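You operate a simulated robot arm through the tools that you are given. There is no shell and no other tool. Be economical: measure what you need, move in short steps, check, and stop when the job is done.

Carry out the task below with a simulated robot arm. There is one attempt and no reset: what you move stays moved.

## Task
Brush the chalk off the black slate tile, glaze it and rack its board to dry.
Fine: white knob brush for both, put back after; high ledge.

It is judged by the outcome, as a careful person would: the job done as asked, and still so three seconds after it is handed in. It fails if anything else is knocked over, pushed out of place, dropped, spilled or broken.

## Robot
A 6-joint arm with a two-finger parallel gripper, fixed in place. Base frame: the origin is at the foot of the arm, x ahead of it, y to its left, z up; the work surface is at about z = 0.85. Lengths are in m, angles in rad, forces in N, time in s.
With the tool pointing down near the work surface it reaches from about 0.38 to 0.84 m from the base axis. Its first joint turns from -2.007 to 2.007 rad. Payload 4.2 kg.
The TCP is the grasp point between the finger pads, 0.023 m short of the fingertips. In the tool frame z runs along the fingers and y along their closing line. The gripper opens to 0.094 m. The fingers are 0.038 m wide and 0.01 m thick; the gripper's body (0.054 by 0.096 m) begins 0.039 m behind the TCP.
Orientation is that of the tool frame in the base frame, as [roll, pitch, yaw] about the fixed x, y, z axes, in that order (R = Rz(yaw) Ry(pitch) Rx(roll)). With the fingers straight down and closing along the base's y, the tool's x points along the base's -x, its y along +y and its z along -z.

## Interface
- The arm moves only by the tool apply_moves. Its argument "motion" is one flat list of numbers, 7 for each row, row after row: the turn, a rotation vector about the tool's x, y, z in units of 180 degrees (1.0 is 180 degrees), then the shift along the tool's x, y, z in units of 400 mm (1.0 is 400 mm), then the finger opening in m, from 0 to 0.094. In form: [wx, wy, wz, x, y, z, grip, wx, wy, wz, x, y, z, grip, ...]. A call has 1 to 10 rows; each row is the pose to reach, as a shift and turn from the pose commanded when the call began, along the tool's axes at that moment. A call with a number of a shift or a turn outside -1 to 1 is refused whole. Rows are played at 5 a second. More than 0.05 m and 0.15 rad between two rows, or a gripper value outside its range, and nothing of the call is played. Where a pose cannot be reached the arm comes as near as it can. A force on the tool above 40 N (or 10 N above the force at the start of the call, whichever is more), or a blocked arm, ends the call early, and 0.2 s more pass. Each finger travels about 0.108 m/s and halts on what it meets, pressing with about 27 N; the grip force reading is that of the motor and also rises with nothing between the fingers. The clock runs only during rows and for 0.2 s after the last one: add rows that repeat a pose to give the fingers time. The reply holds the time, the measured pose of the TCP, the force on the tool along the base axes, the opening and the grip force, in the units named above and with some noise, and new pictures: "show" is both (left out), scene, wrist or none.
- Cameras (640 x 400 px; columns grow to the right, rows downward): "scene" is fixed at [0.0491, -0.6494, 1.4985]; the picture's right is [0.63, -0.78, 0.00], its down [-0.43, -0.35, -0.83] and it looks along [0.64, 0.52, -0.56] (base axes); focal length 311 px, centre (320, 200). "wrist" rides on the gripper at [-0.039, 0, -0.044] in the tool frame; the picture's right is [0.00, -1.00, 0.00], its down [0.97, 0.00, -0.24] and it looks along [0.24, 0.00, 0.97] (tool axes); focal length 218 px, centre (320, 200). There is no depth. A picture from a camera that has moved, and an enlarged one, comes with that camera's place and axes in the base frame and with its lens.
- lift_body(by): slides the trunk up (or, below 0, down) by that many m; the arm rides with it, the base frame stays. It gives what a move gives, with no picture.
- inspect(camera, box): a new picture of the part [left, top, right, bottom] of that camera's present view, enlarged. It takes no simulated time.
- finish_job(): hands the job in; it is judged then, once.

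Work in short steps. Places have to be worked out from the pictures, the camera data and where the tool is seen: move nearer, look again, correct. Check each grasp and each placing, and mend what went wrong. You have 120 turns and 150 pictures in all, those below and enlarged ones among them. Open the gripper and draw the arm clear of the work before you hand the job in, unless the task says otherwise; then end with one line.

The tools are called after "Call:" as name(argument=value, ...) on one line, values as JSON. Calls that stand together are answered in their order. apply_moves: Moves the arm, as the interface text tells. Its arguments: {"type":"object","properties":{"motion":{"type":"array"},"show":{"type":"string","enum":["both","scene","wrist","none"]}},"required":["motion"]} The other tools are called the same way: lift_body (by) slides the trunk up or down; inspect (camera, box) takes an enlarged picture of a part of a camera's view; finish_job () hands the job in.

At the start:

```text
clock: 0.0
position: [0.5647, -0.2117, 1.3088]
tool_rot: [-3.141, -0.001, 3.141]
ft_force: [0.0, -0.3, 0.0]
grip_width: 0.0942
gripper_force: 0.0
trunk travel left (down, up): [-0.875, 0.115]
```

scene: 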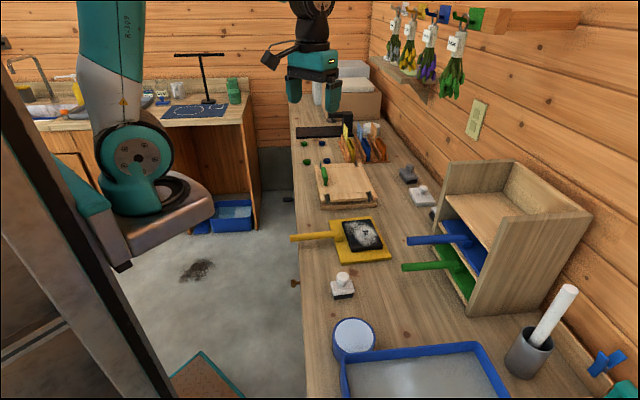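
wrist: 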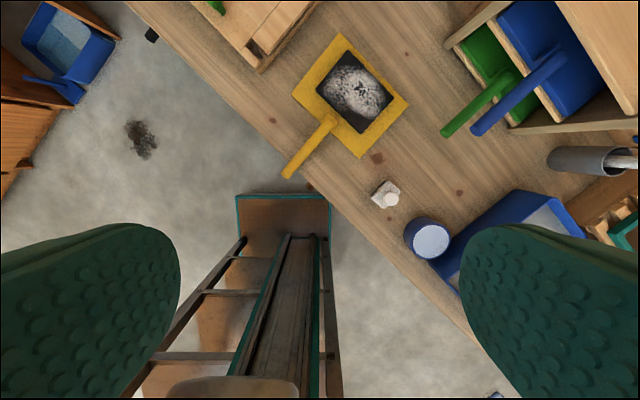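

I start by enlarging the key parts of the scene: the board/brushes and the rack/trays.

Call:
inspect(camera="scene", box=[280, 200, 440, 300])

Call:
inspect(camera="scene", box=[400, 150, 640, 300])

Call:
inspect(camera="scene", box=[290, 260, 514, 400])

Call:
inspect(camera="scene", box=[280, 110, 440, 210])

Call:
inspect(camera="wrist", box=[260, 0, 640, 240])

```text
4.00 times, centred on (360, 250) of scene
camera zoom: at [0.0491, -0.6494, 1.4985], right [0.63, -0.78, 0.0], down [-0.43, -0.35, -0.83], along [0.64, 0.52, -0.56], focal length 1245 px, centre (160, 0)
```

zoom: 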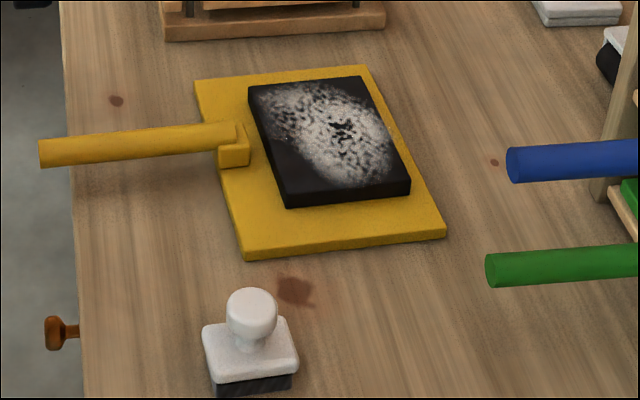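

```text
2.67 times, centred on (520, 225) of scene
camera zoom: at [0.0491, -0.6494, 1.4985], right [0.63, -0.78, 0.0], down [-0.43, -0.35, -0.83], along [0.64, 0.52, -0.56], focal length 830 px, centre (-213, 133)
```

zoom: 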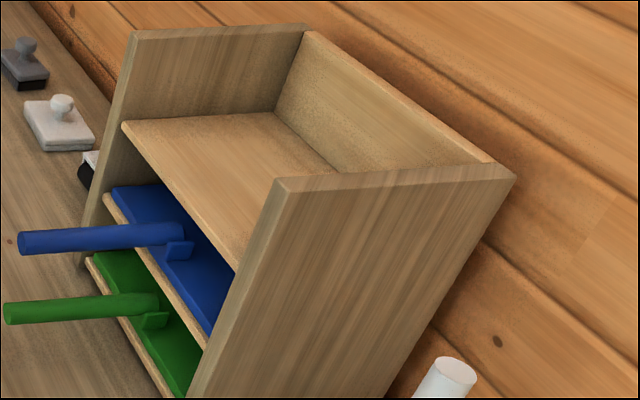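

```text
2.86 times, centred on (402, 330) of scene
camera zoom: at [0.0491, -0.6494, 1.4985], right [0.63, -0.78, 0.0], down [-0.43, -0.35, -0.83], along [0.64, 0.52, -0.56], focal length 889 px, centre (86, -171)
```

zoom: 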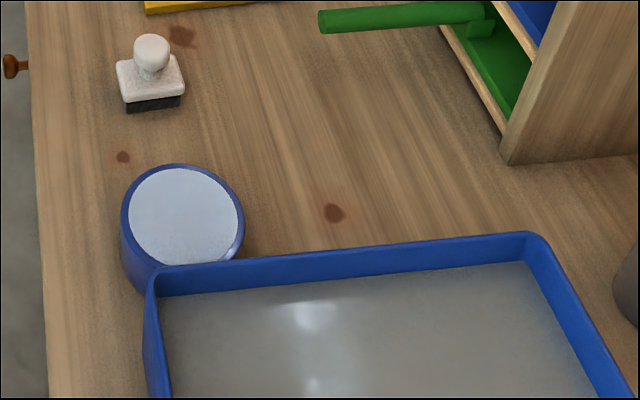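

```text
4.00 times, centred on (360, 160) of scene
camera zoom: at [0.0491, -0.6494, 1.4985], right [0.63, -0.78, 0.0], down [-0.43, -0.35, -0.83], along [0.64, 0.52, -0.56], focal length 1245 px, centre (160, 360)
```

zoom: 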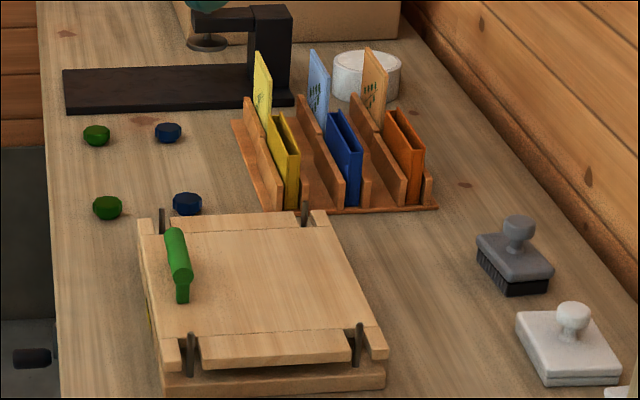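

```text
1.67 times, centred on (450, 120) of wrist
camera zoom: at [0.6048, -0.2125, 1.352], right [0.0, -1.0, 0.0], down [-0.97, 0.0, 0.24], along [-0.24, 0.0, -0.97], focal length 364 px, centre (103, 333)
```

zoom: 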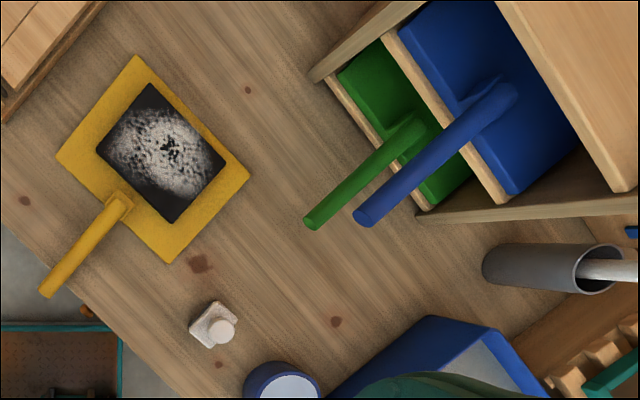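

The near white-knob brush triangulates to about (0.50,-0.355), the slate to (0.71,-0.29), and the top shelf to z≈1.045. I turn the tool to the bench's 45° and move over the brush for a closer look.

Call:
apply_moves(motion=[0, 0, 0.0417, 0.0187, -0.0367, 0.0453, 0.094, 0, 0, 0.0833, 0.0373, -0.0733, 0.0907, 0.094, 0, 0, 0.125, 0.056, -0.11, 0.136, 0.094, 0, 0, 0.1667, 0.0747, -0.1467, 0.1813, 0.094, 0, 0, 0.2083, 0.0933, -0.1833, 0.2267, 0.094, 0, 0, 0.25, 0.112, -0.22, 0.272, 0.094], show="both")

```text
clock: 1.4
position: [0.5196, -0.3004, 1.2017]
tool_rot: [3.141, 0.001, 2.355]
ft_force: [0.4, 0.2, 0.2]
grip_width: 0.0942
gripper_force: 0.0
trunk travel left (down, up): [-0.875, 0.115]
camera wrist: at [0.5486, -0.329, 1.244], right [-0.71, -0.71, 0.0], down [-0.69, 0.69, 0.24], along [-0.17, 0.17, -0.97], focal length 218 px, centre (320, 200)
```

scene: 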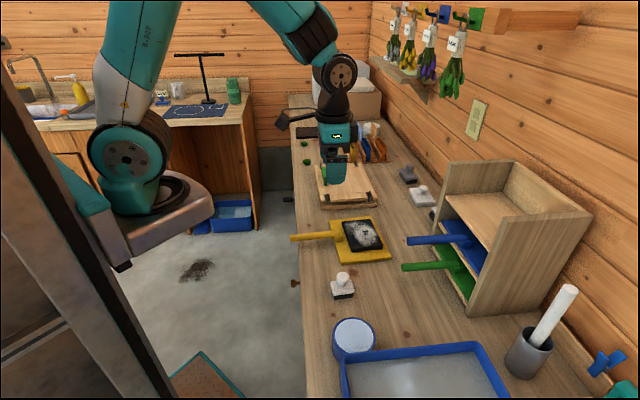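
wrist: 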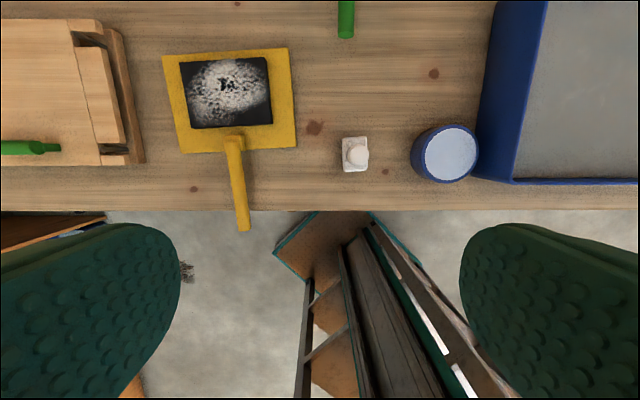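

Now enlarge the wrist view for geometry of slate, brush and pot.

Call:
inspect(camera="wrist", box=[300, 80, 492, 200])

Call:
inspect(camera="wrist", box=[140, 20, 332, 140])

```text
3.33 times, centred on (396, 140) of wrist
camera zoom: at [0.5486, -0.329, 1.244], right [-0.71, -0.71, 0.0], down [-0.69, 0.69, 0.24], along [-0.17, 0.17, -0.97], focal length 728 px, centre (67, 400)
```

zoom: 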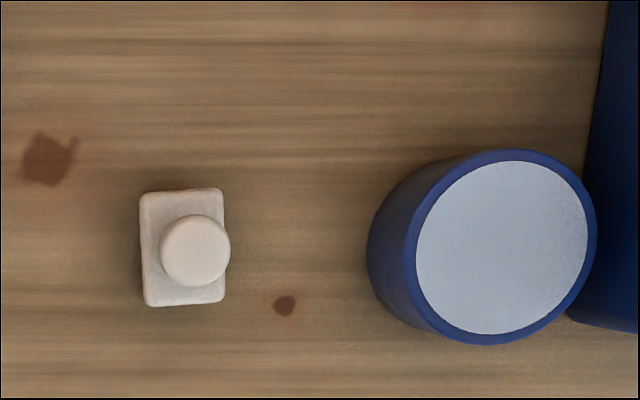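

```text
3.33 times, centred on (236, 80) of wrist
camera zoom: at [0.5486, -0.329, 1.244], right [-0.71, -0.71, 0.0], down [-0.69, 0.69, 0.24], along [-0.17, 0.17, -0.97], focal length 728 px, centre (600, 600)
```

zoom: 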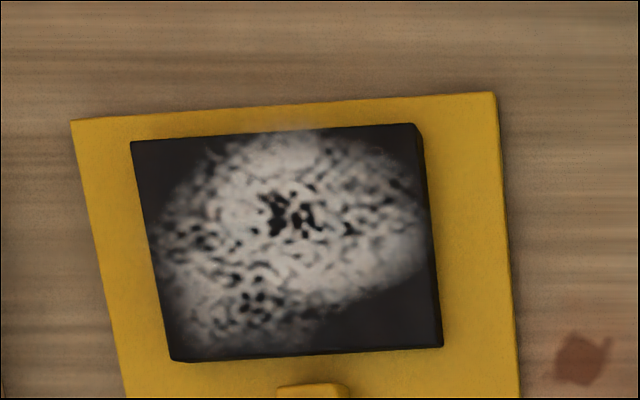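

The bench runs at 45°. I check the remaining candidates before touching anything: the other brushes beside the rack, the pot and the tray.

Call:
inspect(camera="scene", box=[390, 155, 470, 205])

Call:
inspect(camera="scene", box=[320, 300, 480, 400])

Call:
inspect(camera="scene", box=[480, 275, 640, 375])

```text
8.00 times, centred on (430, 180) of scene
camera zoom: at [0.0491, -0.6494, 1.4985], right [0.63, -0.78, 0.0], down [-0.43, -0.35, -0.83], along [0.64, 0.52, -0.56], focal length 2490 px, centre (-560, 360)
```

zoom: 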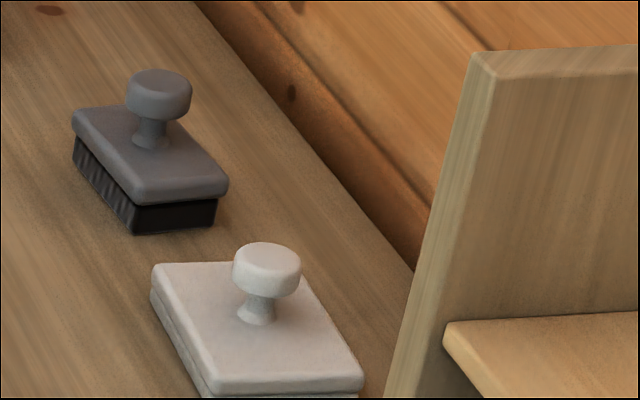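

```text
4.00 times, centred on (400, 350) of scene
camera zoom: at [0.0491, -0.6494, 1.4985], right [0.63, -0.78, 0.0], down [-0.43, -0.35, -0.83], along [0.64, 0.52, -0.56], focal length 1245 px, centre (0, -400)
```

zoom: 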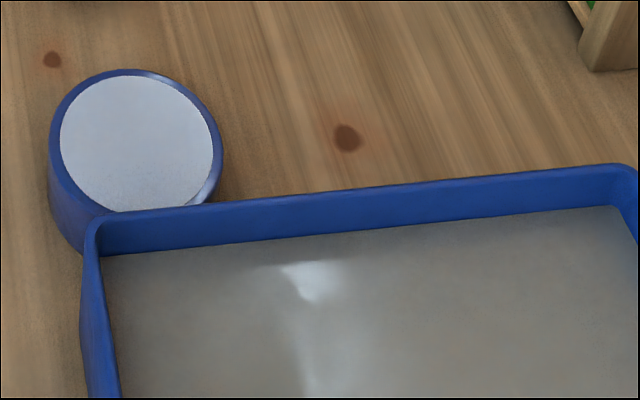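

```text
4.00 times, centred on (560, 325) of scene
camera zoom: at [0.0491, -0.6494, 1.4985], right [0.63, -0.78, 0.0], down [-0.43, -0.35, -0.83], along [0.64, 0.52, -0.56], focal length 1245 px, centre (-640, -300)
```

zoom: 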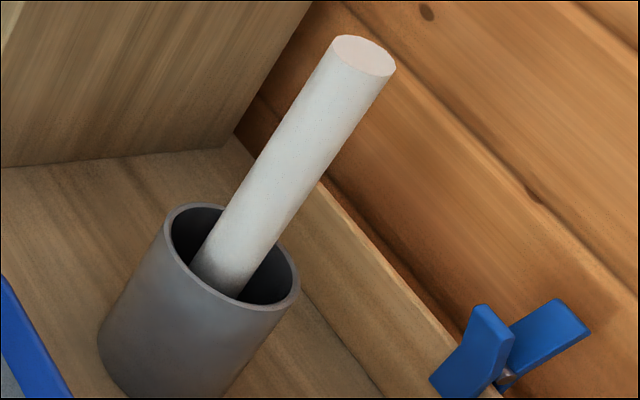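

I move sideways above the pot and tray to identify which holds the glaze.

Call:
apply_moves(motion=[0, 0, 0, -0.02, -0.1, 0, 0.094, 0, 0, 0, -0.04, -0.2, 0, 0.094, 0, 0, 0, -0.06, -0.3, 0, 0.094, 0, 0, 0, -0.08, -0.4, 0, 0.094, 0, 0, 0, -0.1, -0.5, 0, 0.094, 0, 0, 0, -0.12, -0.6, 0.0, 0.094], show="wrist")

```text
clock: 2.8
position: [0.3844, -0.502, 1.1991]
tool_rot: [3.141, -0.003, 2.358]
ft_force: [0.8, 0.1, 0.6]
grip_width: 0.094
gripper_force: 0.0
trunk travel left (down, up): [-0.875, 0.115]
camera wrist: at [0.4133, -0.5311, 1.2422], right [-0.71, -0.71, 0.0], down [-0.69, 0.69, 0.24], along [-0.17, 0.17, -0.97], focal length 218 px, centre (320, 200)
```

wrist: 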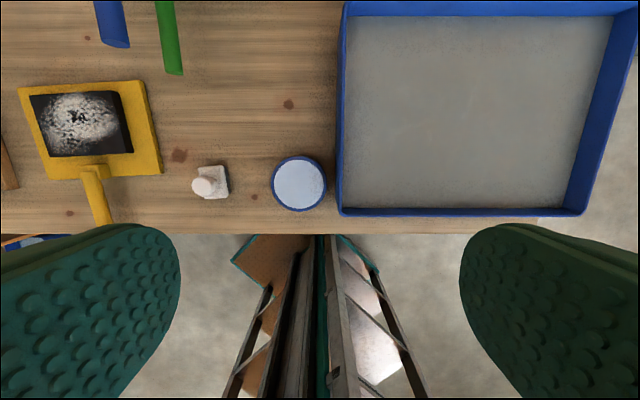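

Call:
inspect(camera="wrist", box=[180, 120, 372, 240])

Call:
inspect(camera="wrist", box=[330, 0, 640, 220])

```text
3.33 times, centred on (276, 180) of wrist
camera zoom: at [0.4133, -0.5311, 1.2422], right [-0.71, -0.71, 0.0], down [-0.69, 0.69, 0.24], along [-0.17, 0.17, -0.97], focal length 728 px, centre (467, 267)
```

zoom: 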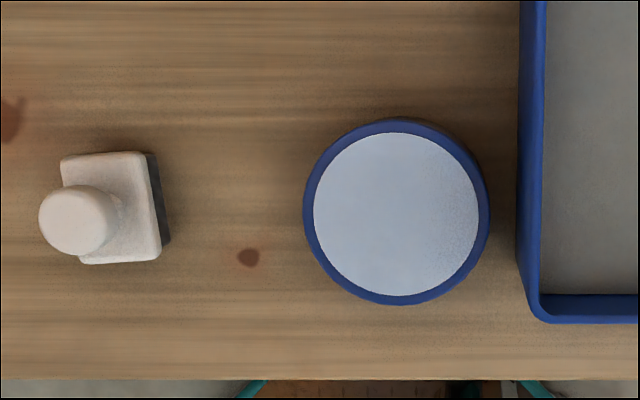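

```text
1.82 times, centred on (485, 110) of wrist
camera zoom: at [0.4133, -0.5311, 1.2422], right [-0.71, -0.71, 0.0], down [-0.69, 0.69, 0.24], along [-0.17, 0.17, -0.97], focal length 397 px, centre (20, 364)
```

zoom: 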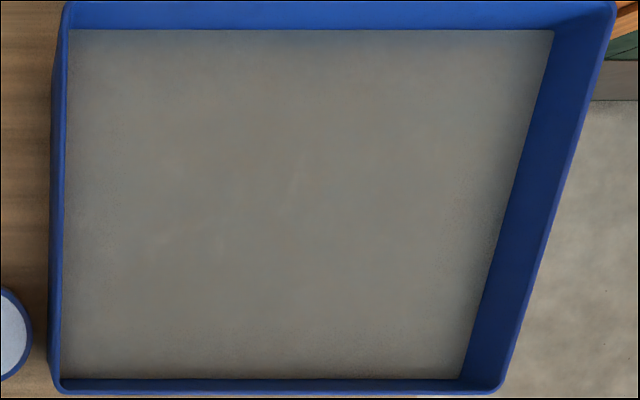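

The pot (p≈0.05) is a full small dip pot, the tray a wide rinse-type bath. I check the half-hidden item beside the rack before choosing the brush.

Call:
inspect(camera="scene", box=[400, 180, 464, 220])

Call:
inspect(camera="scene", box=[320, 262, 368, 302])

```text
10.00 times, centred on (432, 200) of scene
camera zoom: at [0.0491, -0.6494, 1.4985], right [0.63, -0.78, 0.0], down [-0.43, -0.35, -0.83], along [0.64, 0.52, -0.56], focal length 3112 px, centre (-800, 200)
```

zoom: 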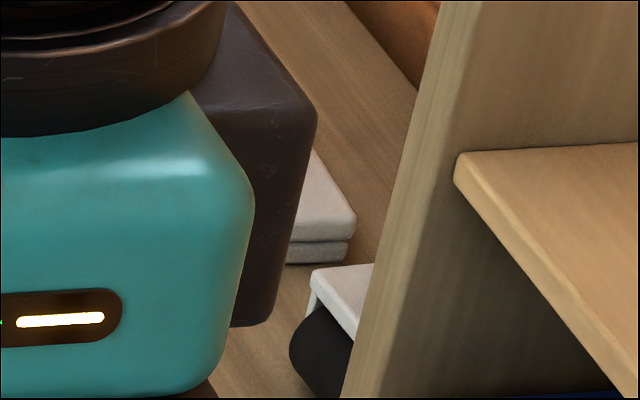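

```text
10.00 times, centred on (344, 282) of scene
camera zoom: at [0.0491, -0.6494, 1.4985], right [0.63, -0.78, 0.0], down [-0.43, -0.35, -0.83], along [0.64, 0.52, -0.56], focal length 3112 px, centre (80, -620)
```

zoom: 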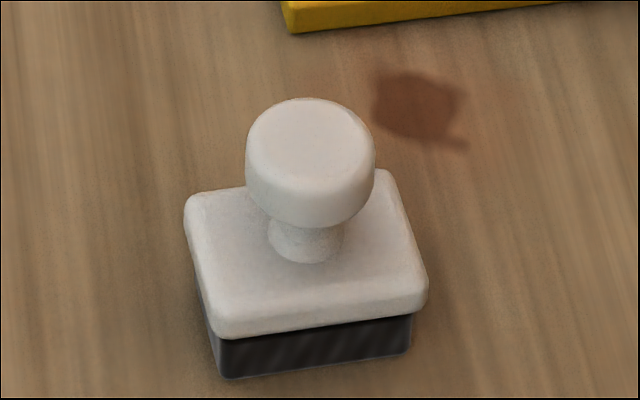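

It is a roller, and the far white one is a bristle-less pad, so the near brush is the one. I move above its knob at z≈1.0 and verify alignment.

Call:
apply_moves(motion=[0, 0, 0, 0.0085, 0.0762, 0.083, 0.094, 0, 0, 0, 0.017, 0.1525, 0.167, 0.094, 0, 0, 0, 0.0255, 0.2287, 0.25, 0.094, 0, 0, 0, 0.034, 0.305, 0.333, 0.094, 0, 0, 0, 0.0425, 0.381, 0.417, 0.094, 0, 0, 0, 0.051, 0.4575, 0.5, 0.07, 0, 0, 0, 0.051, 0.4575, 0.5, 0.06], show="both")

```text
clock: 4.4
position: [0.4983, -0.3601, 1.0005]
tool_rot: [3.141, 0.0, 2.355]
ft_force: [-0.4, 0.6, 0.3]
grip_width: 0.0597
gripper_force: 0.0
trunk travel left (down, up): [-0.875, 0.115]
camera wrist: at [0.5278, -0.3881, 1.0442], right [-0.71, -0.71, 0.0], down [-0.69, 0.69, 0.24], along [-0.17, 0.17, -0.97], focal length 218 px, centre (320, 200)
```

scene: 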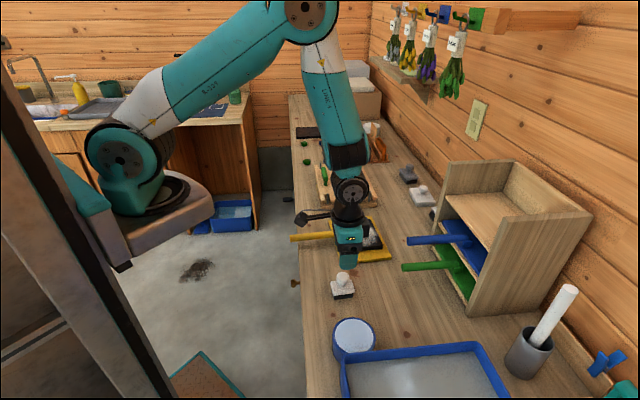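
wrist: 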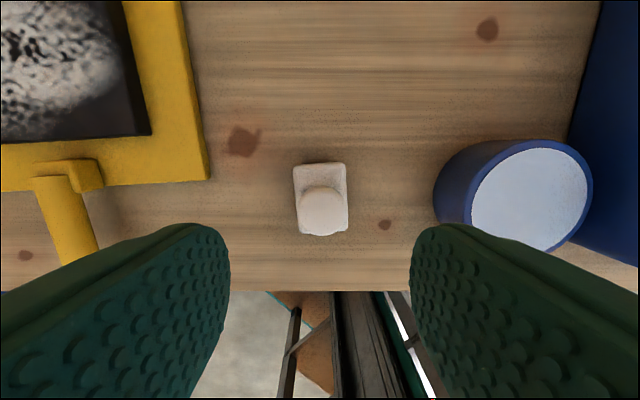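

Alignment is right (knob at p≈-0.098, q≈0.607). I descend so the fingertips stop just above the brush block and close.

Call:
apply_moves(motion=[0, 0, 0, 0, 0, 0.09, 0.06, 0, 0, 0, 0, 0, 0.18, 0.06, 0, 0, 0, 0, 0, 0.225, 0.06, 0, 0, 0, 0, 0, 0.244, 0.06, 0, 0, 0, 0, 0, 0.244, 0.04, 0, 0, 0, 0, 0, 0.244, 0.02, 0, 0, 0, 0, 0, 0.244, 0.02], show="both")

```text
clock: 6.0
position: [0.4989, -0.3604, 0.9017]
tool_rot: [-3.142, 0.0, 2.356]
ft_force: [0.3, 0.1, -0.4]
grip_width: 0.0401
gripper_force: 26.6
trunk travel left (down, up): [-0.875, 0.115]
camera wrist: at [0.5276, -0.3879, 0.9454], right [-0.71, -0.71, 0.0], down [-0.69, 0.69, 0.24], along [-0.17, 0.17, -0.97], focal length 218 px, centre (320, 200)
```

scene: 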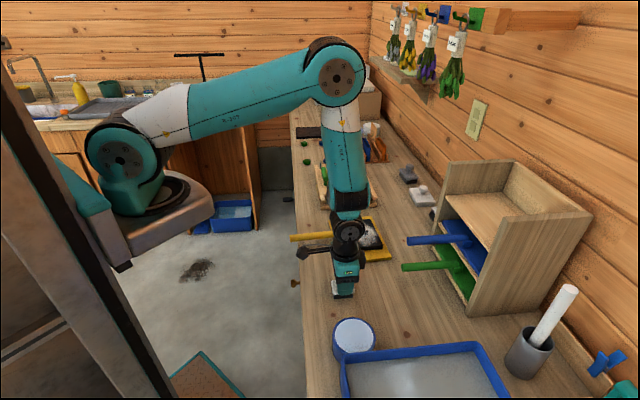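
wrist: 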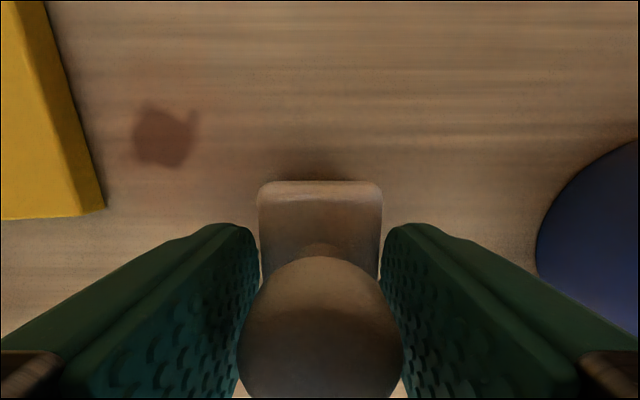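

Grip closed at 0.040 m with firm force. I lift 5 cm and check the hold.

Call:
apply_moves(motion=[0, 0, 0, 0, 0, -0.05, 0.02, 0, 0, 0, 0, 0, -0.125, 0.02, 0, 0, 0, 0, 0, -0.2, 0.02, 0, 0, 0, 0, 0, -0.2, 0.02], show="both")

Call:
inspect(camera="scene", box=[296, 210, 392, 280])

```text
clock: 7.0
position: [0.4999, -0.3602, 0.981]
tool_rot: [-3.141, 0.0, 2.355]
ft_force: [-0.5, -0.9, -0.4]
grip_width: 0.0201
gripper_force: 0.0
trunk travel left (down, up): [-0.875, 0.115]
camera wrist: at [0.5279, -0.3881, 1.0263], right [-0.71, -0.71, 0.0], down [-0.69, 0.69, 0.24], along [-0.17, 0.17, -0.97], focal length 218 px, centre (320, 200)
```

scene: 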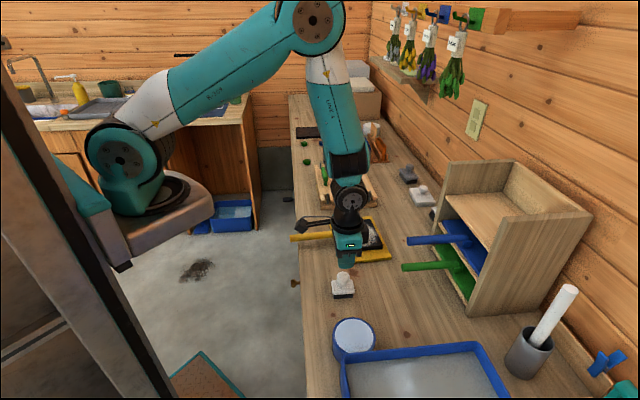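
wrist: 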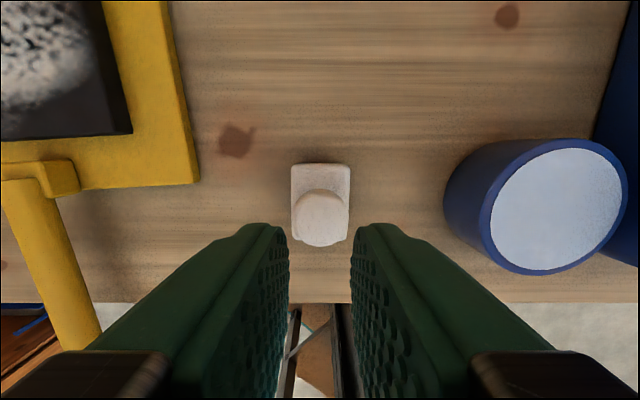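

```text
5.71 times, centred on (344, 245) of scene
camera zoom: at [0.0491, -0.6494, 1.4985], right [0.63, -0.78, 0.0], down [-0.43, -0.35, -0.83], along [0.64, 0.52, -0.56], focal length 1778 px, centre (183, -57)
```

zoom: 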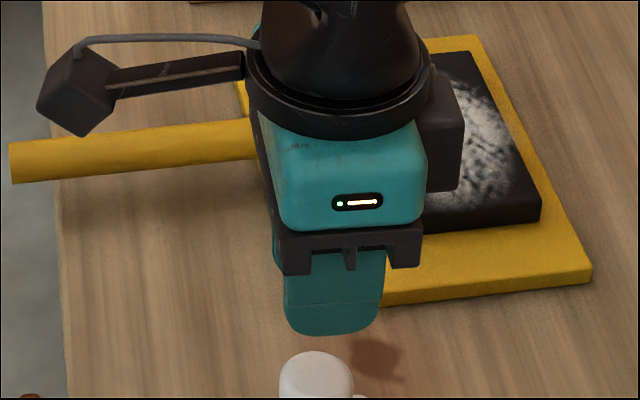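

The fingers had only pinched the block's rounded top edge and slipped off; the brush stands unmoved. I open and regrip 6 mm higher, on the knob itself.

Call:
apply_moves(motion=[0, 0, 0, 0, 0, 0, 0.06, 0, 0, 0, 0, 0, 0.0, 0.06, 0, 0, 0, 0, 0, 0.09, 0.06, 0, 0, 0, 0, 0, 0.17, 0.06, 0, 0, 0, 0, 0, 0.187, 0.06, 0, 0, 0, 0, 0, 0.187, 0.04, 0, 0, 0, 0, 0, 0.187, 0.02, 0, 0, 0, 0, 0, 0.187, 0.02, 0, 0, 0, 0, 0, 0.187, 0.02], show="wrist")

```text
clock: 9.0
position: [0.4986, -0.3599, 0.9066]
tool_rot: [3.14, -0.001, 2.356]
ft_force: [-0.3, -0.7, 0.9]
grip_width: 0.031
gripper_force: 27.1
trunk travel left (down, up): [-0.875, 0.115]
camera wrist: at [0.5278, -0.3882, 0.9513], right [-0.71, -0.71, 0.0], down [-0.69, 0.69, 0.24], along [-0.17, 0.17, -0.97], focal length 218 px, centre (320, 200)
```

wrist: 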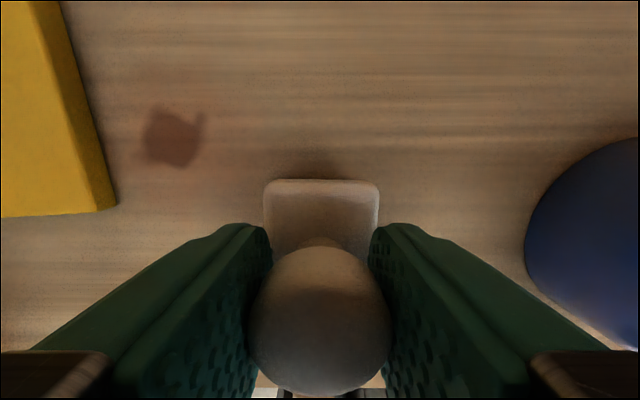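

Width 0.031 matches the knob. I lift and check; grip command kept at 0.02.

Call:
apply_moves(motion=[0, 0, 0, 0, 0, -0.03, 0.02, 0, 0, 0, 0, 0, -0.1, 0.02, 0, 0, 0, 0, 0, -0.2, 0.02, 0, 0, 0, 0, 0, -0.2, 0.02], show="both")

Call:
inspect(camera="scene", box=[296, 220, 392, 290])

```text
clock: 10.0
position: [0.4984, -0.3599, 0.9875]
tool_rot: [-3.14, 0.001, 2.356]
ft_force: [0.2, -1.0, -0.5]
grip_width: 0.0312
gripper_force: 27.1
trunk travel left (down, up): [-0.875, 0.115]
camera wrist: at [0.5282, -0.3882, 1.0312], right [-0.71, -0.71, 0.0], down [-0.69, 0.69, 0.24], along [-0.17, 0.17, -0.97], focal length 218 px, centre (320, 200)
```

scene: 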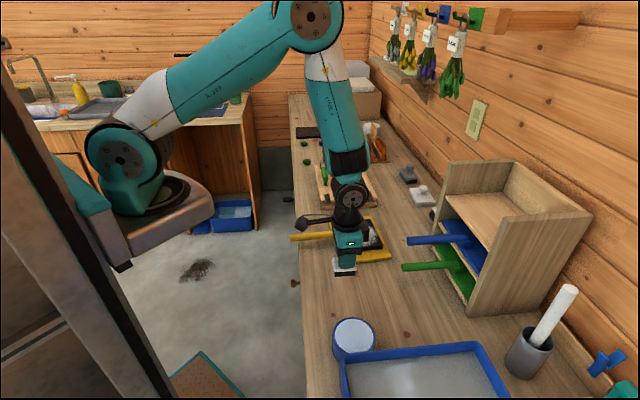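
wrist: 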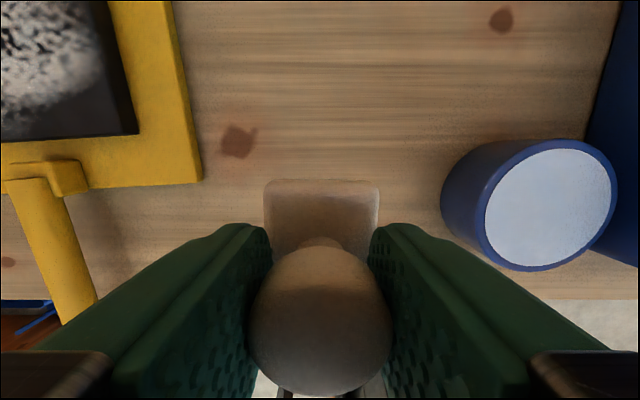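

```text
5.71 times, centred on (344, 255) of scene
camera zoom: at [0.0491, -0.6494, 1.4985], right [0.63, -0.78, 0.0], down [-0.43, -0.35, -0.83], along [0.64, 0.52, -0.56], focal length 1778 px, centre (183, -114)
```

zoom: 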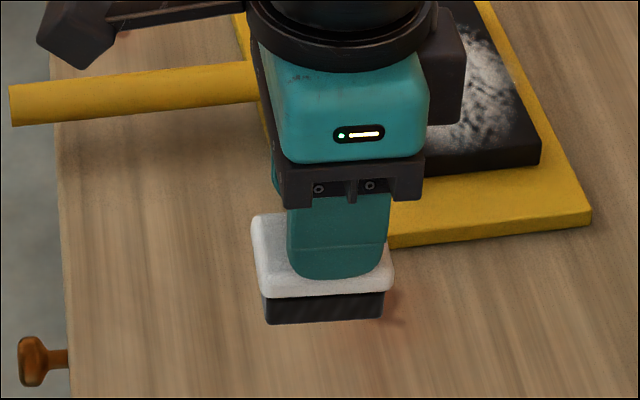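

Brush held well (bottom ≈57 mm below the TCP). Slate spans about p −0.367…−0.235, q 0.648…0.75; I go over its centre at a safe height.

Call:
apply_moves(motion=[0, 0, 0, -0.0465, 0.1015, 0, 0.02, 0, 0, 0, -0.093, 0.203, 0, 0.02, 0, 0, 0, -0.1395, 0.3045, 0, 0.02, 0, 0, 0, -0.186, 0.406, 0.0, 0.02, 0, 0, 0, -0.2325, 0.5075, 0.03, 0.02, 0, 0, 0, -0.2325, 0.5075, 0.0675, 0.02], show="both")

Call:
inspect(camera="scene", box=[300, 190, 396, 260])

```text
clock: 11.4
position: [0.7086, -0.2825, 0.9615]
tool_rot: [-3.141, -0.001, 2.356]
ft_force: [0.1, -0.3, -0.5]
grip_width: 0.0306
gripper_force: 27.2
trunk travel left (down, up): [-0.875, 0.115]
camera wrist: at [0.7365, -0.31, 1.0041], right [-0.71, -0.71, 0.0], down [-0.69, 0.69, 0.24], along [-0.17, 0.17, -0.97], focal length 218 px, centre (320, 200)
```

scene: 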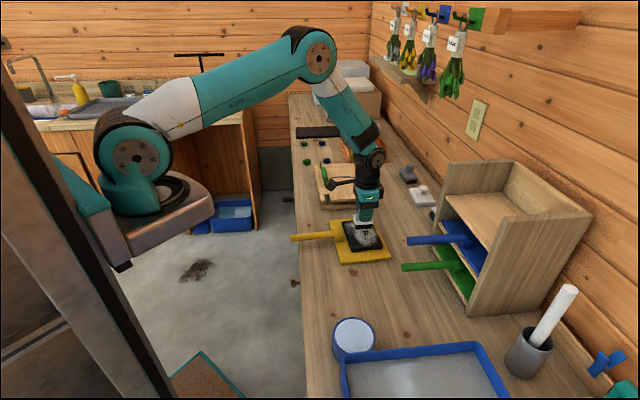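
wrist: 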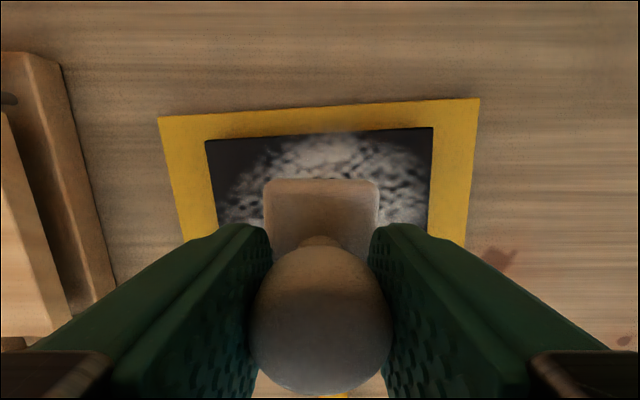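

```text
5.71 times, centred on (348, 225) of scene
camera zoom: at [0.0491, -0.6494, 1.4985], right [0.63, -0.78, 0.0], down [-0.43, -0.35, -0.83], along [0.64, 0.52, -0.56], focal length 1778 px, centre (160, 57)
```

zoom: 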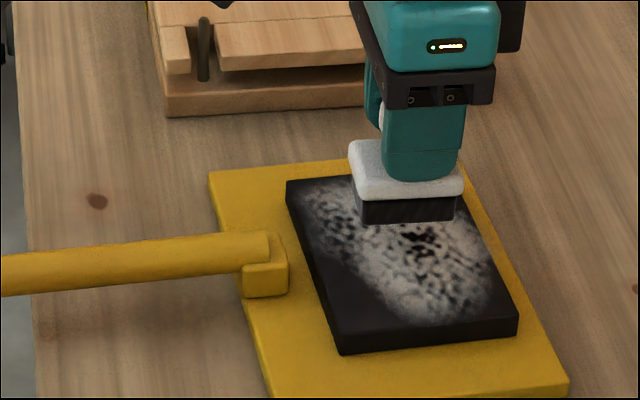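

Position is right over the slate centre. I descend carefully to find contact by force.

Call:
apply_moves(motion=[0, 0, 0, 0, 0, 0.04, 0.02, 0, 0, 0, 0, 0, 0.061, 0.02, 0, 0, 0, 0, 0, 0.066, 0.02, 0, 0, 0, 0, 0, 0.071, 0.02, 0, 0, 0, 0, 0, 0.071, 0.02], show="none")

```text
clock: 12.6
position: [0.7086, -0.282, 0.9339]
tool_rot: [3.14, 0.004, 2.356]
ft_force: [-1.5, -0.4, 23.1]
grip_width: 0.0312
gripper_force: 27.1
trunk travel left (down, up): [-0.875, 0.115]
```

Contact already, at 23 N — too heavy. I ease up a little to find a light pressure.

Call:
apply_moves(motion=[0, 0, 0, 0, 0, -0.005, 0.02, 0, 0, 0, 0, 0, -0.005, 0.02], show="none")

```text
clock: 13.2
position: [0.7083, -0.282, 0.9345]
tool_rot: [-3.139, -0.001, 2.356]
ft_force: [2.4, -3.0, 9.8]
grip_width: 0.0307
gripper_force: 26.9
trunk travel left (down, up): [-0.875, 0.115]
```

About 10 N now; I ease another 0.8 mm and do the first strokes along the tile's length, then check.

Call:
apply_moves(motion=[0, 0, 0, 0, 0, -0.002, 0.02, 0, 0, 0, 0.003, 0.06, -0.002, 0.02, 0, 0, 0, 0.006, 0.1225, -0.002, 0.02, 0, 0, 0, 0.003, 0.06, -0.002, 0.02, 0, 0, 0, 0, 0, -0.002, 0.02, 0, 0, 0, -0.003, -0.06, -0.002, 0.02, 0, 0, 0, -0.006, -0.1275, -0.002, 0.02], show="both")

Call:
inspect(camera="scene", box=[300, 190, 396, 260])

```text
clock: 14.8
position: [0.6741, -0.3182, 0.935]
tool_rot: [3.141, -0.001, 2.355]
ft_force: [1.1, -0.4, -0.7]
grip_width: 0.0307
gripper_force: 27.4
trunk travel left (down, up): [-0.875, 0.115]
camera wrist: at [0.7027, -0.3467, 0.9789], right [-0.71, -0.71, 0.0], down [-0.69, 0.69, 0.24], along [-0.17, 0.17, -0.97], focal length 218 px, centre (320, 200)
```

scene: 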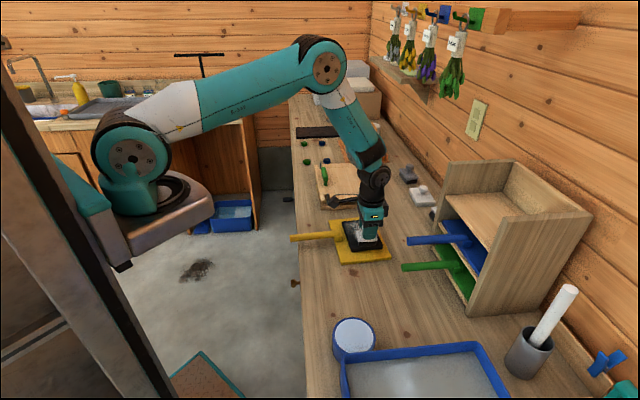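
wrist: 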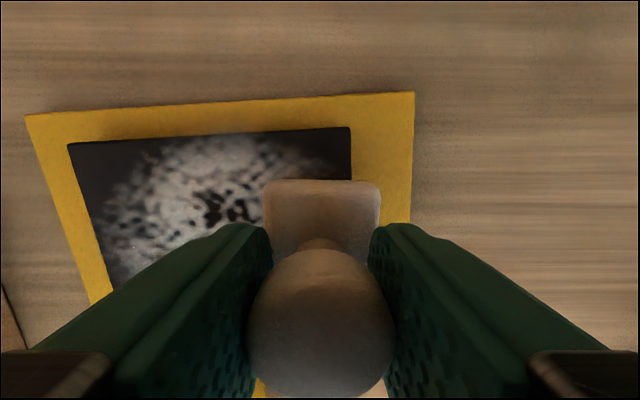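

```text
5.71 times, centred on (348, 225) of scene
camera zoom: at [0.0491, -0.6494, 1.4985], right [0.63, -0.78, 0.0], down [-0.43, -0.35, -0.83], along [0.64, 0.52, -0.56], focal length 1778 px, centre (160, 57)
```

zoom: 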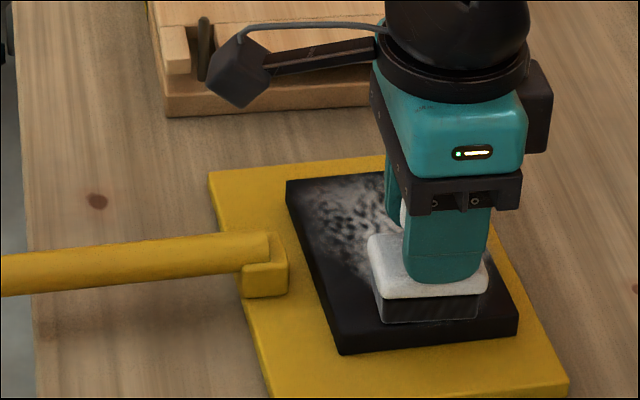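

The chalk is starting to come off but the end had no pressure. I press ~1 mm lower and sweep the middle, near and far rows.

Call:
apply_moves(motion=[0, 0, 0, 0.004, 0.083, 0.003, 0.02, 0, 0, 0, 0.008, 0.167, 0.003, 0.02, 0, 0, 0, 0.0125, 0.25, 0.003, 0.02, 0, 0, 0, 0.0665, 0.25, 0.003, 0.02, 0, 0, 0, 0.064, 0.167, 0.003, 0.02, 0, 0, 0, 0.06, 0.083, 0.003, 0.02, 0, 0, 0, 0.056, 0, 0.003, 0.02, 0, 0, 0, -0.06, 0, 0.003, 0.02, 0, 0, 0, -0.056, 0.083, 0.003, 0.02, 0, 0, 0, -0.052, 0.167, 0.003, 0.02], show="both")

Call:
inspect(camera="scene", box=[300, 190, 396, 260])

```text
clock: 17.0
position: [0.7375, -0.2882, 0.9339]
tool_rot: [3.141, 0.001, 2.357]
ft_force: [-0.8, 0.5, 12.5]
grip_width: 0.0306
gripper_force: 27.1
trunk travel left (down, up): [-0.875, 0.115]
camera wrist: at [0.7662, -0.3162, 0.9773], right [-0.71, -0.71, 0.0], down [-0.69, 0.69, 0.24], along [-0.17, 0.17, -0.97], focal length 218 px, centre (320, 200)
```

scene: 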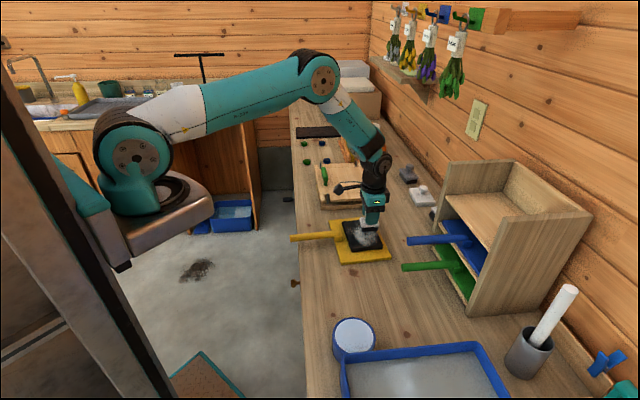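
wrist: 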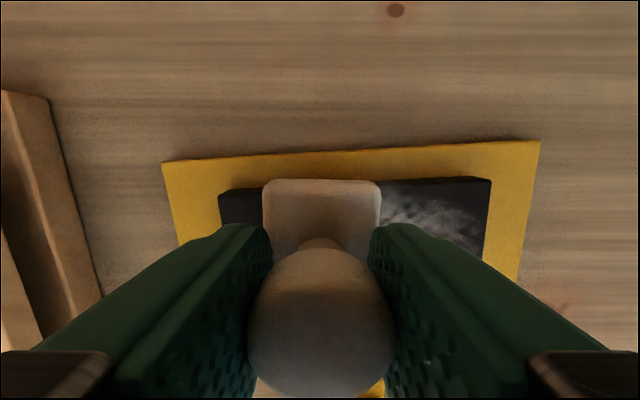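

```text
5.71 times, centred on (348, 225) of scene
camera zoom: at [0.0491, -0.6494, 1.4985], right [0.63, -0.78, 0.0], down [-0.43, -0.35, -0.83], along [0.64, 0.52, -0.56], focal length 1778 px, centre (160, 57)
```

zoom: 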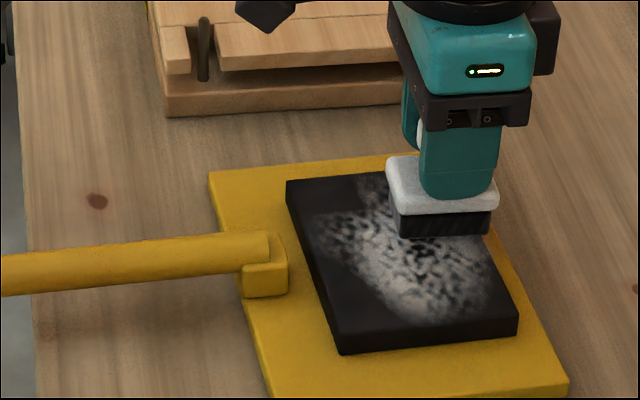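

Strokes remove it progressively and the board stays put. I continue with more overlapping rows at the same pressure.

Call:
apply_moves(motion=[0, 0, 0, 0.004, 0.083, 0, 0.02, 0, 0, 0, 0, 0, 0, 0.02, 0, 0, 0, -0.004, -0.084, 0, 0.02, 0, 0, 0, -0.008, -0.167, 0, 0.02, 0, 0, 0, 0.022, -0.167, 0, 0.02, 0, 0, 0, 0.024, -0.084, 0, 0.02, 0, 0, 0, 0.028, 0, 0, 0.02, 0, 0, 0, 0.032, 0.083, 0, 0.02, 0, 0, 0, 0.092, 0.083, 0, 0.02, 0, 0, 0, 0.089, 0, 0, 0.02], show="none")

```text
clock: 19.2
position: [0.7121, -0.2613, 0.9337]
tool_rot: [-3.14, 0.001, 2.356]
ft_force: [1.9, 0.6, 12.8]
grip_width: 0.031
gripper_force: 27.5
trunk travel left (down, up): [-0.875, 0.115]
```

Continuing with near-side and middle rows, then a picture.

Call:
apply_moves(motion=[0, 0, 0, -0.004, -0.084, 0, 0.02, 0, 0, 0, -0.008, -0.167, 0, 0.02, 0, 0, 0, 0.021, -0.167, 0, 0.02, 0, 0, 0, 0.025, -0.084, 0, 0.02, 0, 0, 0, 0.029, 0, 0, 0.02, 0, 0, 0, 0.033, 0.083, 0, 0.02, 0, 0, 0, -0.02, 0.083, 0, 0.02, 0, 0, 0, -0.028, 0, 0, 0.02, 0, 0, 0, -0.032, -0.084, 0, 0.02, 0, 0, 0, -0.036, -0.167, 0, 0.02], show="both")

Call:
inspect(camera="scene", box=[300, 190, 396, 260])

```text
clock: 21.4
position: [0.6729, -0.3192, 0.9331]
tool_rot: [-3.141, 0.001, 2.356]
ft_force: [-0.1, 0.8, 1.0]
grip_width: 0.0309
gripper_force: 26.8
trunk travel left (down, up): [-0.875, 0.115]
camera wrist: at [0.7011, -0.3474, 0.9771], right [-0.71, -0.71, 0.0], down [-0.69, 0.69, 0.24], along [-0.17, 0.17, -0.97], focal length 218 px, centre (320, 200)
```

scene: 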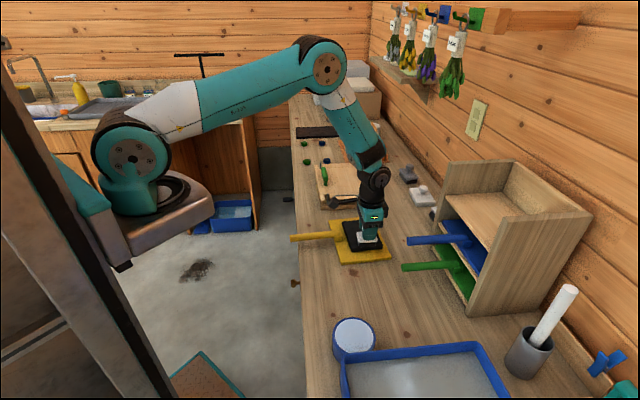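
wrist: 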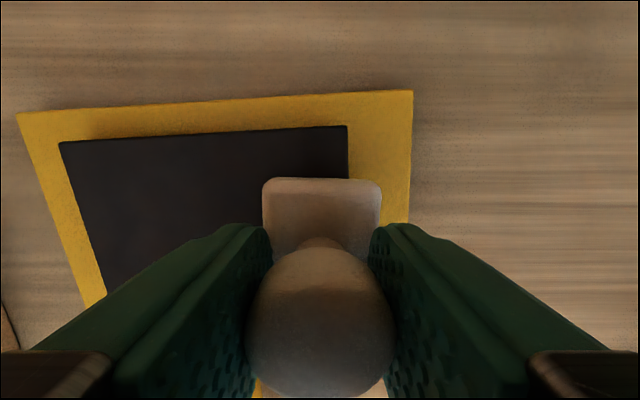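

```text
5.71 times, centred on (348, 225) of scene
camera zoom: at [0.0491, -0.6494, 1.4985], right [0.63, -0.78, 0.0], down [-0.43, -0.35, -0.83], along [0.64, 0.52, -0.56], focal length 1778 px, centre (160, 57)
```

zoom: 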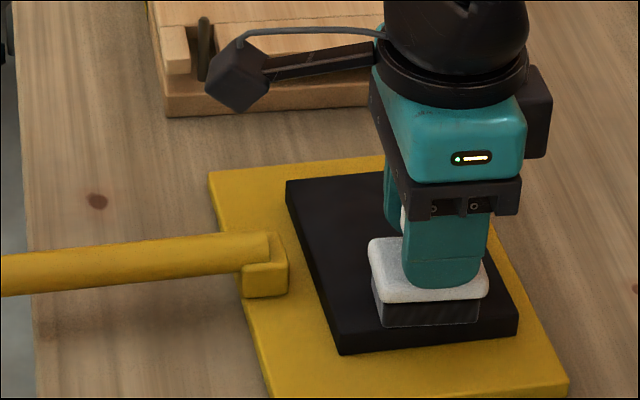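

The tile looks clean. I lift, verify, and carry the brush to just above the glaze pot.

Call:
apply_moves(motion=[0, 0, 0, 0, 0, -0.06, 0.02, 0, 0, 0, 0, 0, -0.125, 0.02, 0, 0, 0, 0.0335, -0.1075, -0.125, 0.02, 0, 0, 0, 0.067, -0.215, -0.125, 0.02, 0, 0, 0, 0.1, -0.3225, -0.125, 0.02, 0, 0, 0, 0.134, -0.43, -0.125, 0.02, 0, 0, 0, 0.167, -0.5375, -0.125, 0.02, 0, 0, 0, 0.2, -0.645, -0.125, 0.02, 0, 0, 0, 0.234, -0.7525, -0.125, 0.02, 0, 0, 0, 0.234, -0.7525, -0.125, 0.02], show="both")

Call:
inspect(camera="scene", box=[300, 190, 396, 260])

Call:
inspect(camera="scene", box=[304, 280, 400, 350])

```text
clock: 23.6
position: [0.3936, -0.466, 0.9844]
tool_rot: [-3.141, 0.0, 2.356]
ft_force: [0.6, -0.4, -0.8]
grip_width: 0.0307
gripper_force: 27.3
trunk travel left (down, up): [-0.875, 0.115]
camera wrist: at [0.4222, -0.4931, 1.0274], right [-0.71, -0.71, 0.0], down [-0.69, 0.69, 0.24], along [-0.17, 0.17, -0.97], focal length 218 px, centre (320, 200)
```

scene: 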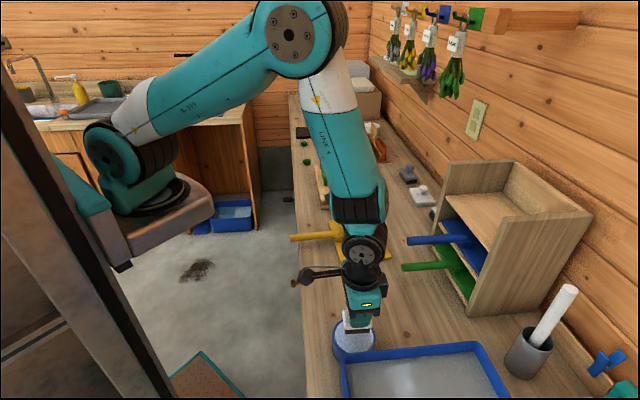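
wrist: 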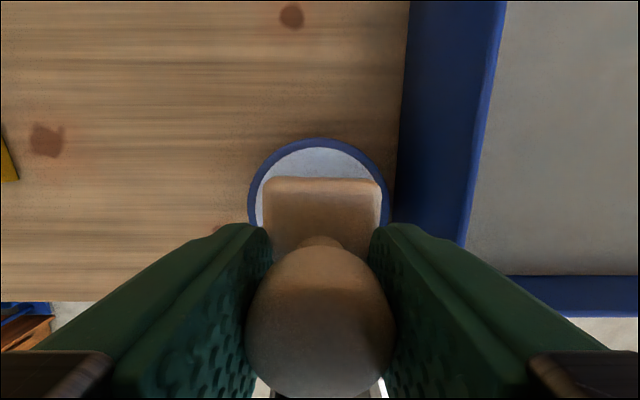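

```text
5.71 times, centred on (348, 225) of scene
camera zoom: at [0.0491, -0.6494, 1.4985], right [0.63, -0.78, 0.0], down [-0.43, -0.35, -0.83], along [0.64, 0.52, -0.56], focal length 1778 px, centre (160, 57)
```

zoom: 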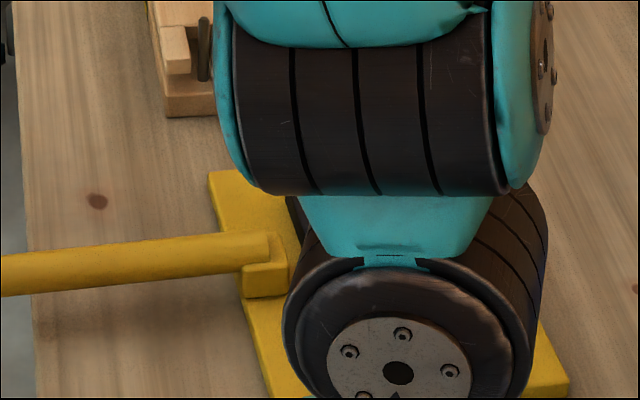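

```text
5.71 times, centred on (352, 315) of scene
camera zoom: at [0.0491, -0.6494, 1.4985], right [0.63, -0.78, 0.0], down [-0.43, -0.35, -0.83], along [0.64, 0.52, -0.56], focal length 1778 px, centre (137, -457)
```

zoom: 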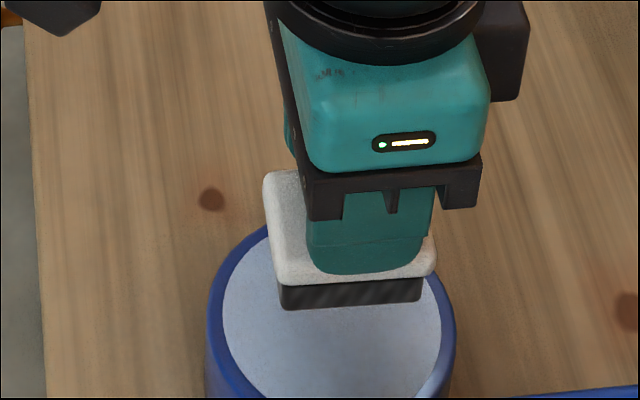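

Centred over the pot. I lower the bristles just into the glaze and look.

Call:
apply_moves(motion=[0, 0, 0, 0, 0, 0.05, 0.02, 0, 0, 0, 0, 0, 0.09, 0.02, 0, 0, 0, 0, 0, 0.108, 0.02, 0, 0, 0, 0, 0, 0.108, 0.02], show="wrist")

Call:
inspect(camera="scene", box=[304, 290, 400, 360])

```text
clock: 24.3
position: [0.3939, -0.4662, 0.9501]
tool_rot: [3.141, 0.003, 2.356]
ft_force: [-4.8, 9.5, 33.6]
grip_width: 0.0309
gripper_force: 27.2
trunk travel left (down, up): [-0.875, 0.115]
stopped in row 3: the force on the tool passed its limit (the readings are from after the stop); the commanded pose is now the measured one
camera wrist: at [0.423, -0.4938, 0.9932], right [-0.71, -0.71, 0.0], down [-0.69, 0.69, 0.24], along [-0.17, 0.17, -0.97], focal length 218 px, centre (320, 200)
```

wrist: 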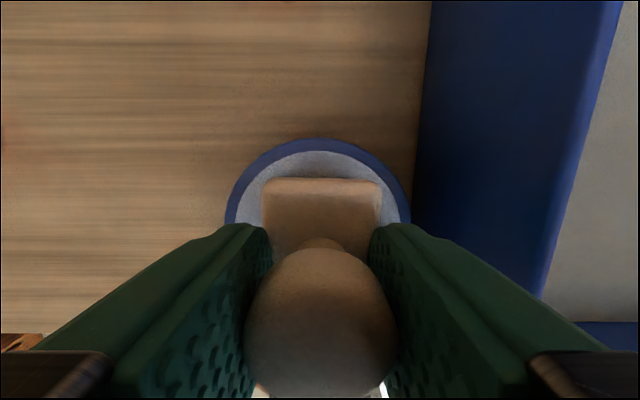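

```text
5.71 times, centred on (352, 325) of scene
camera zoom: at [0.0491, -0.6494, 1.4985], right [0.63, -0.78, 0.0], down [-0.43, -0.35, -0.83], along [0.64, 0.52, -0.56], focal length 1778 px, centre (137, -514)
```

zoom: 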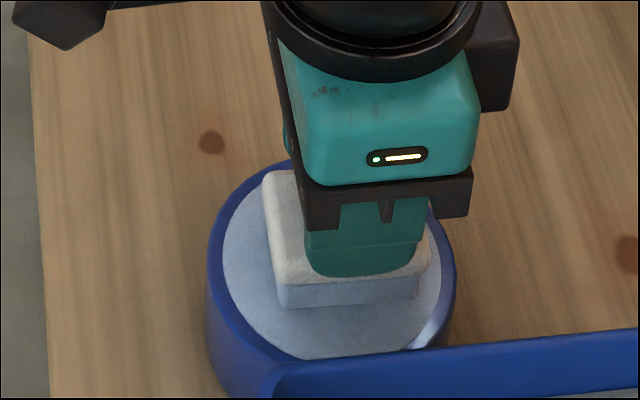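

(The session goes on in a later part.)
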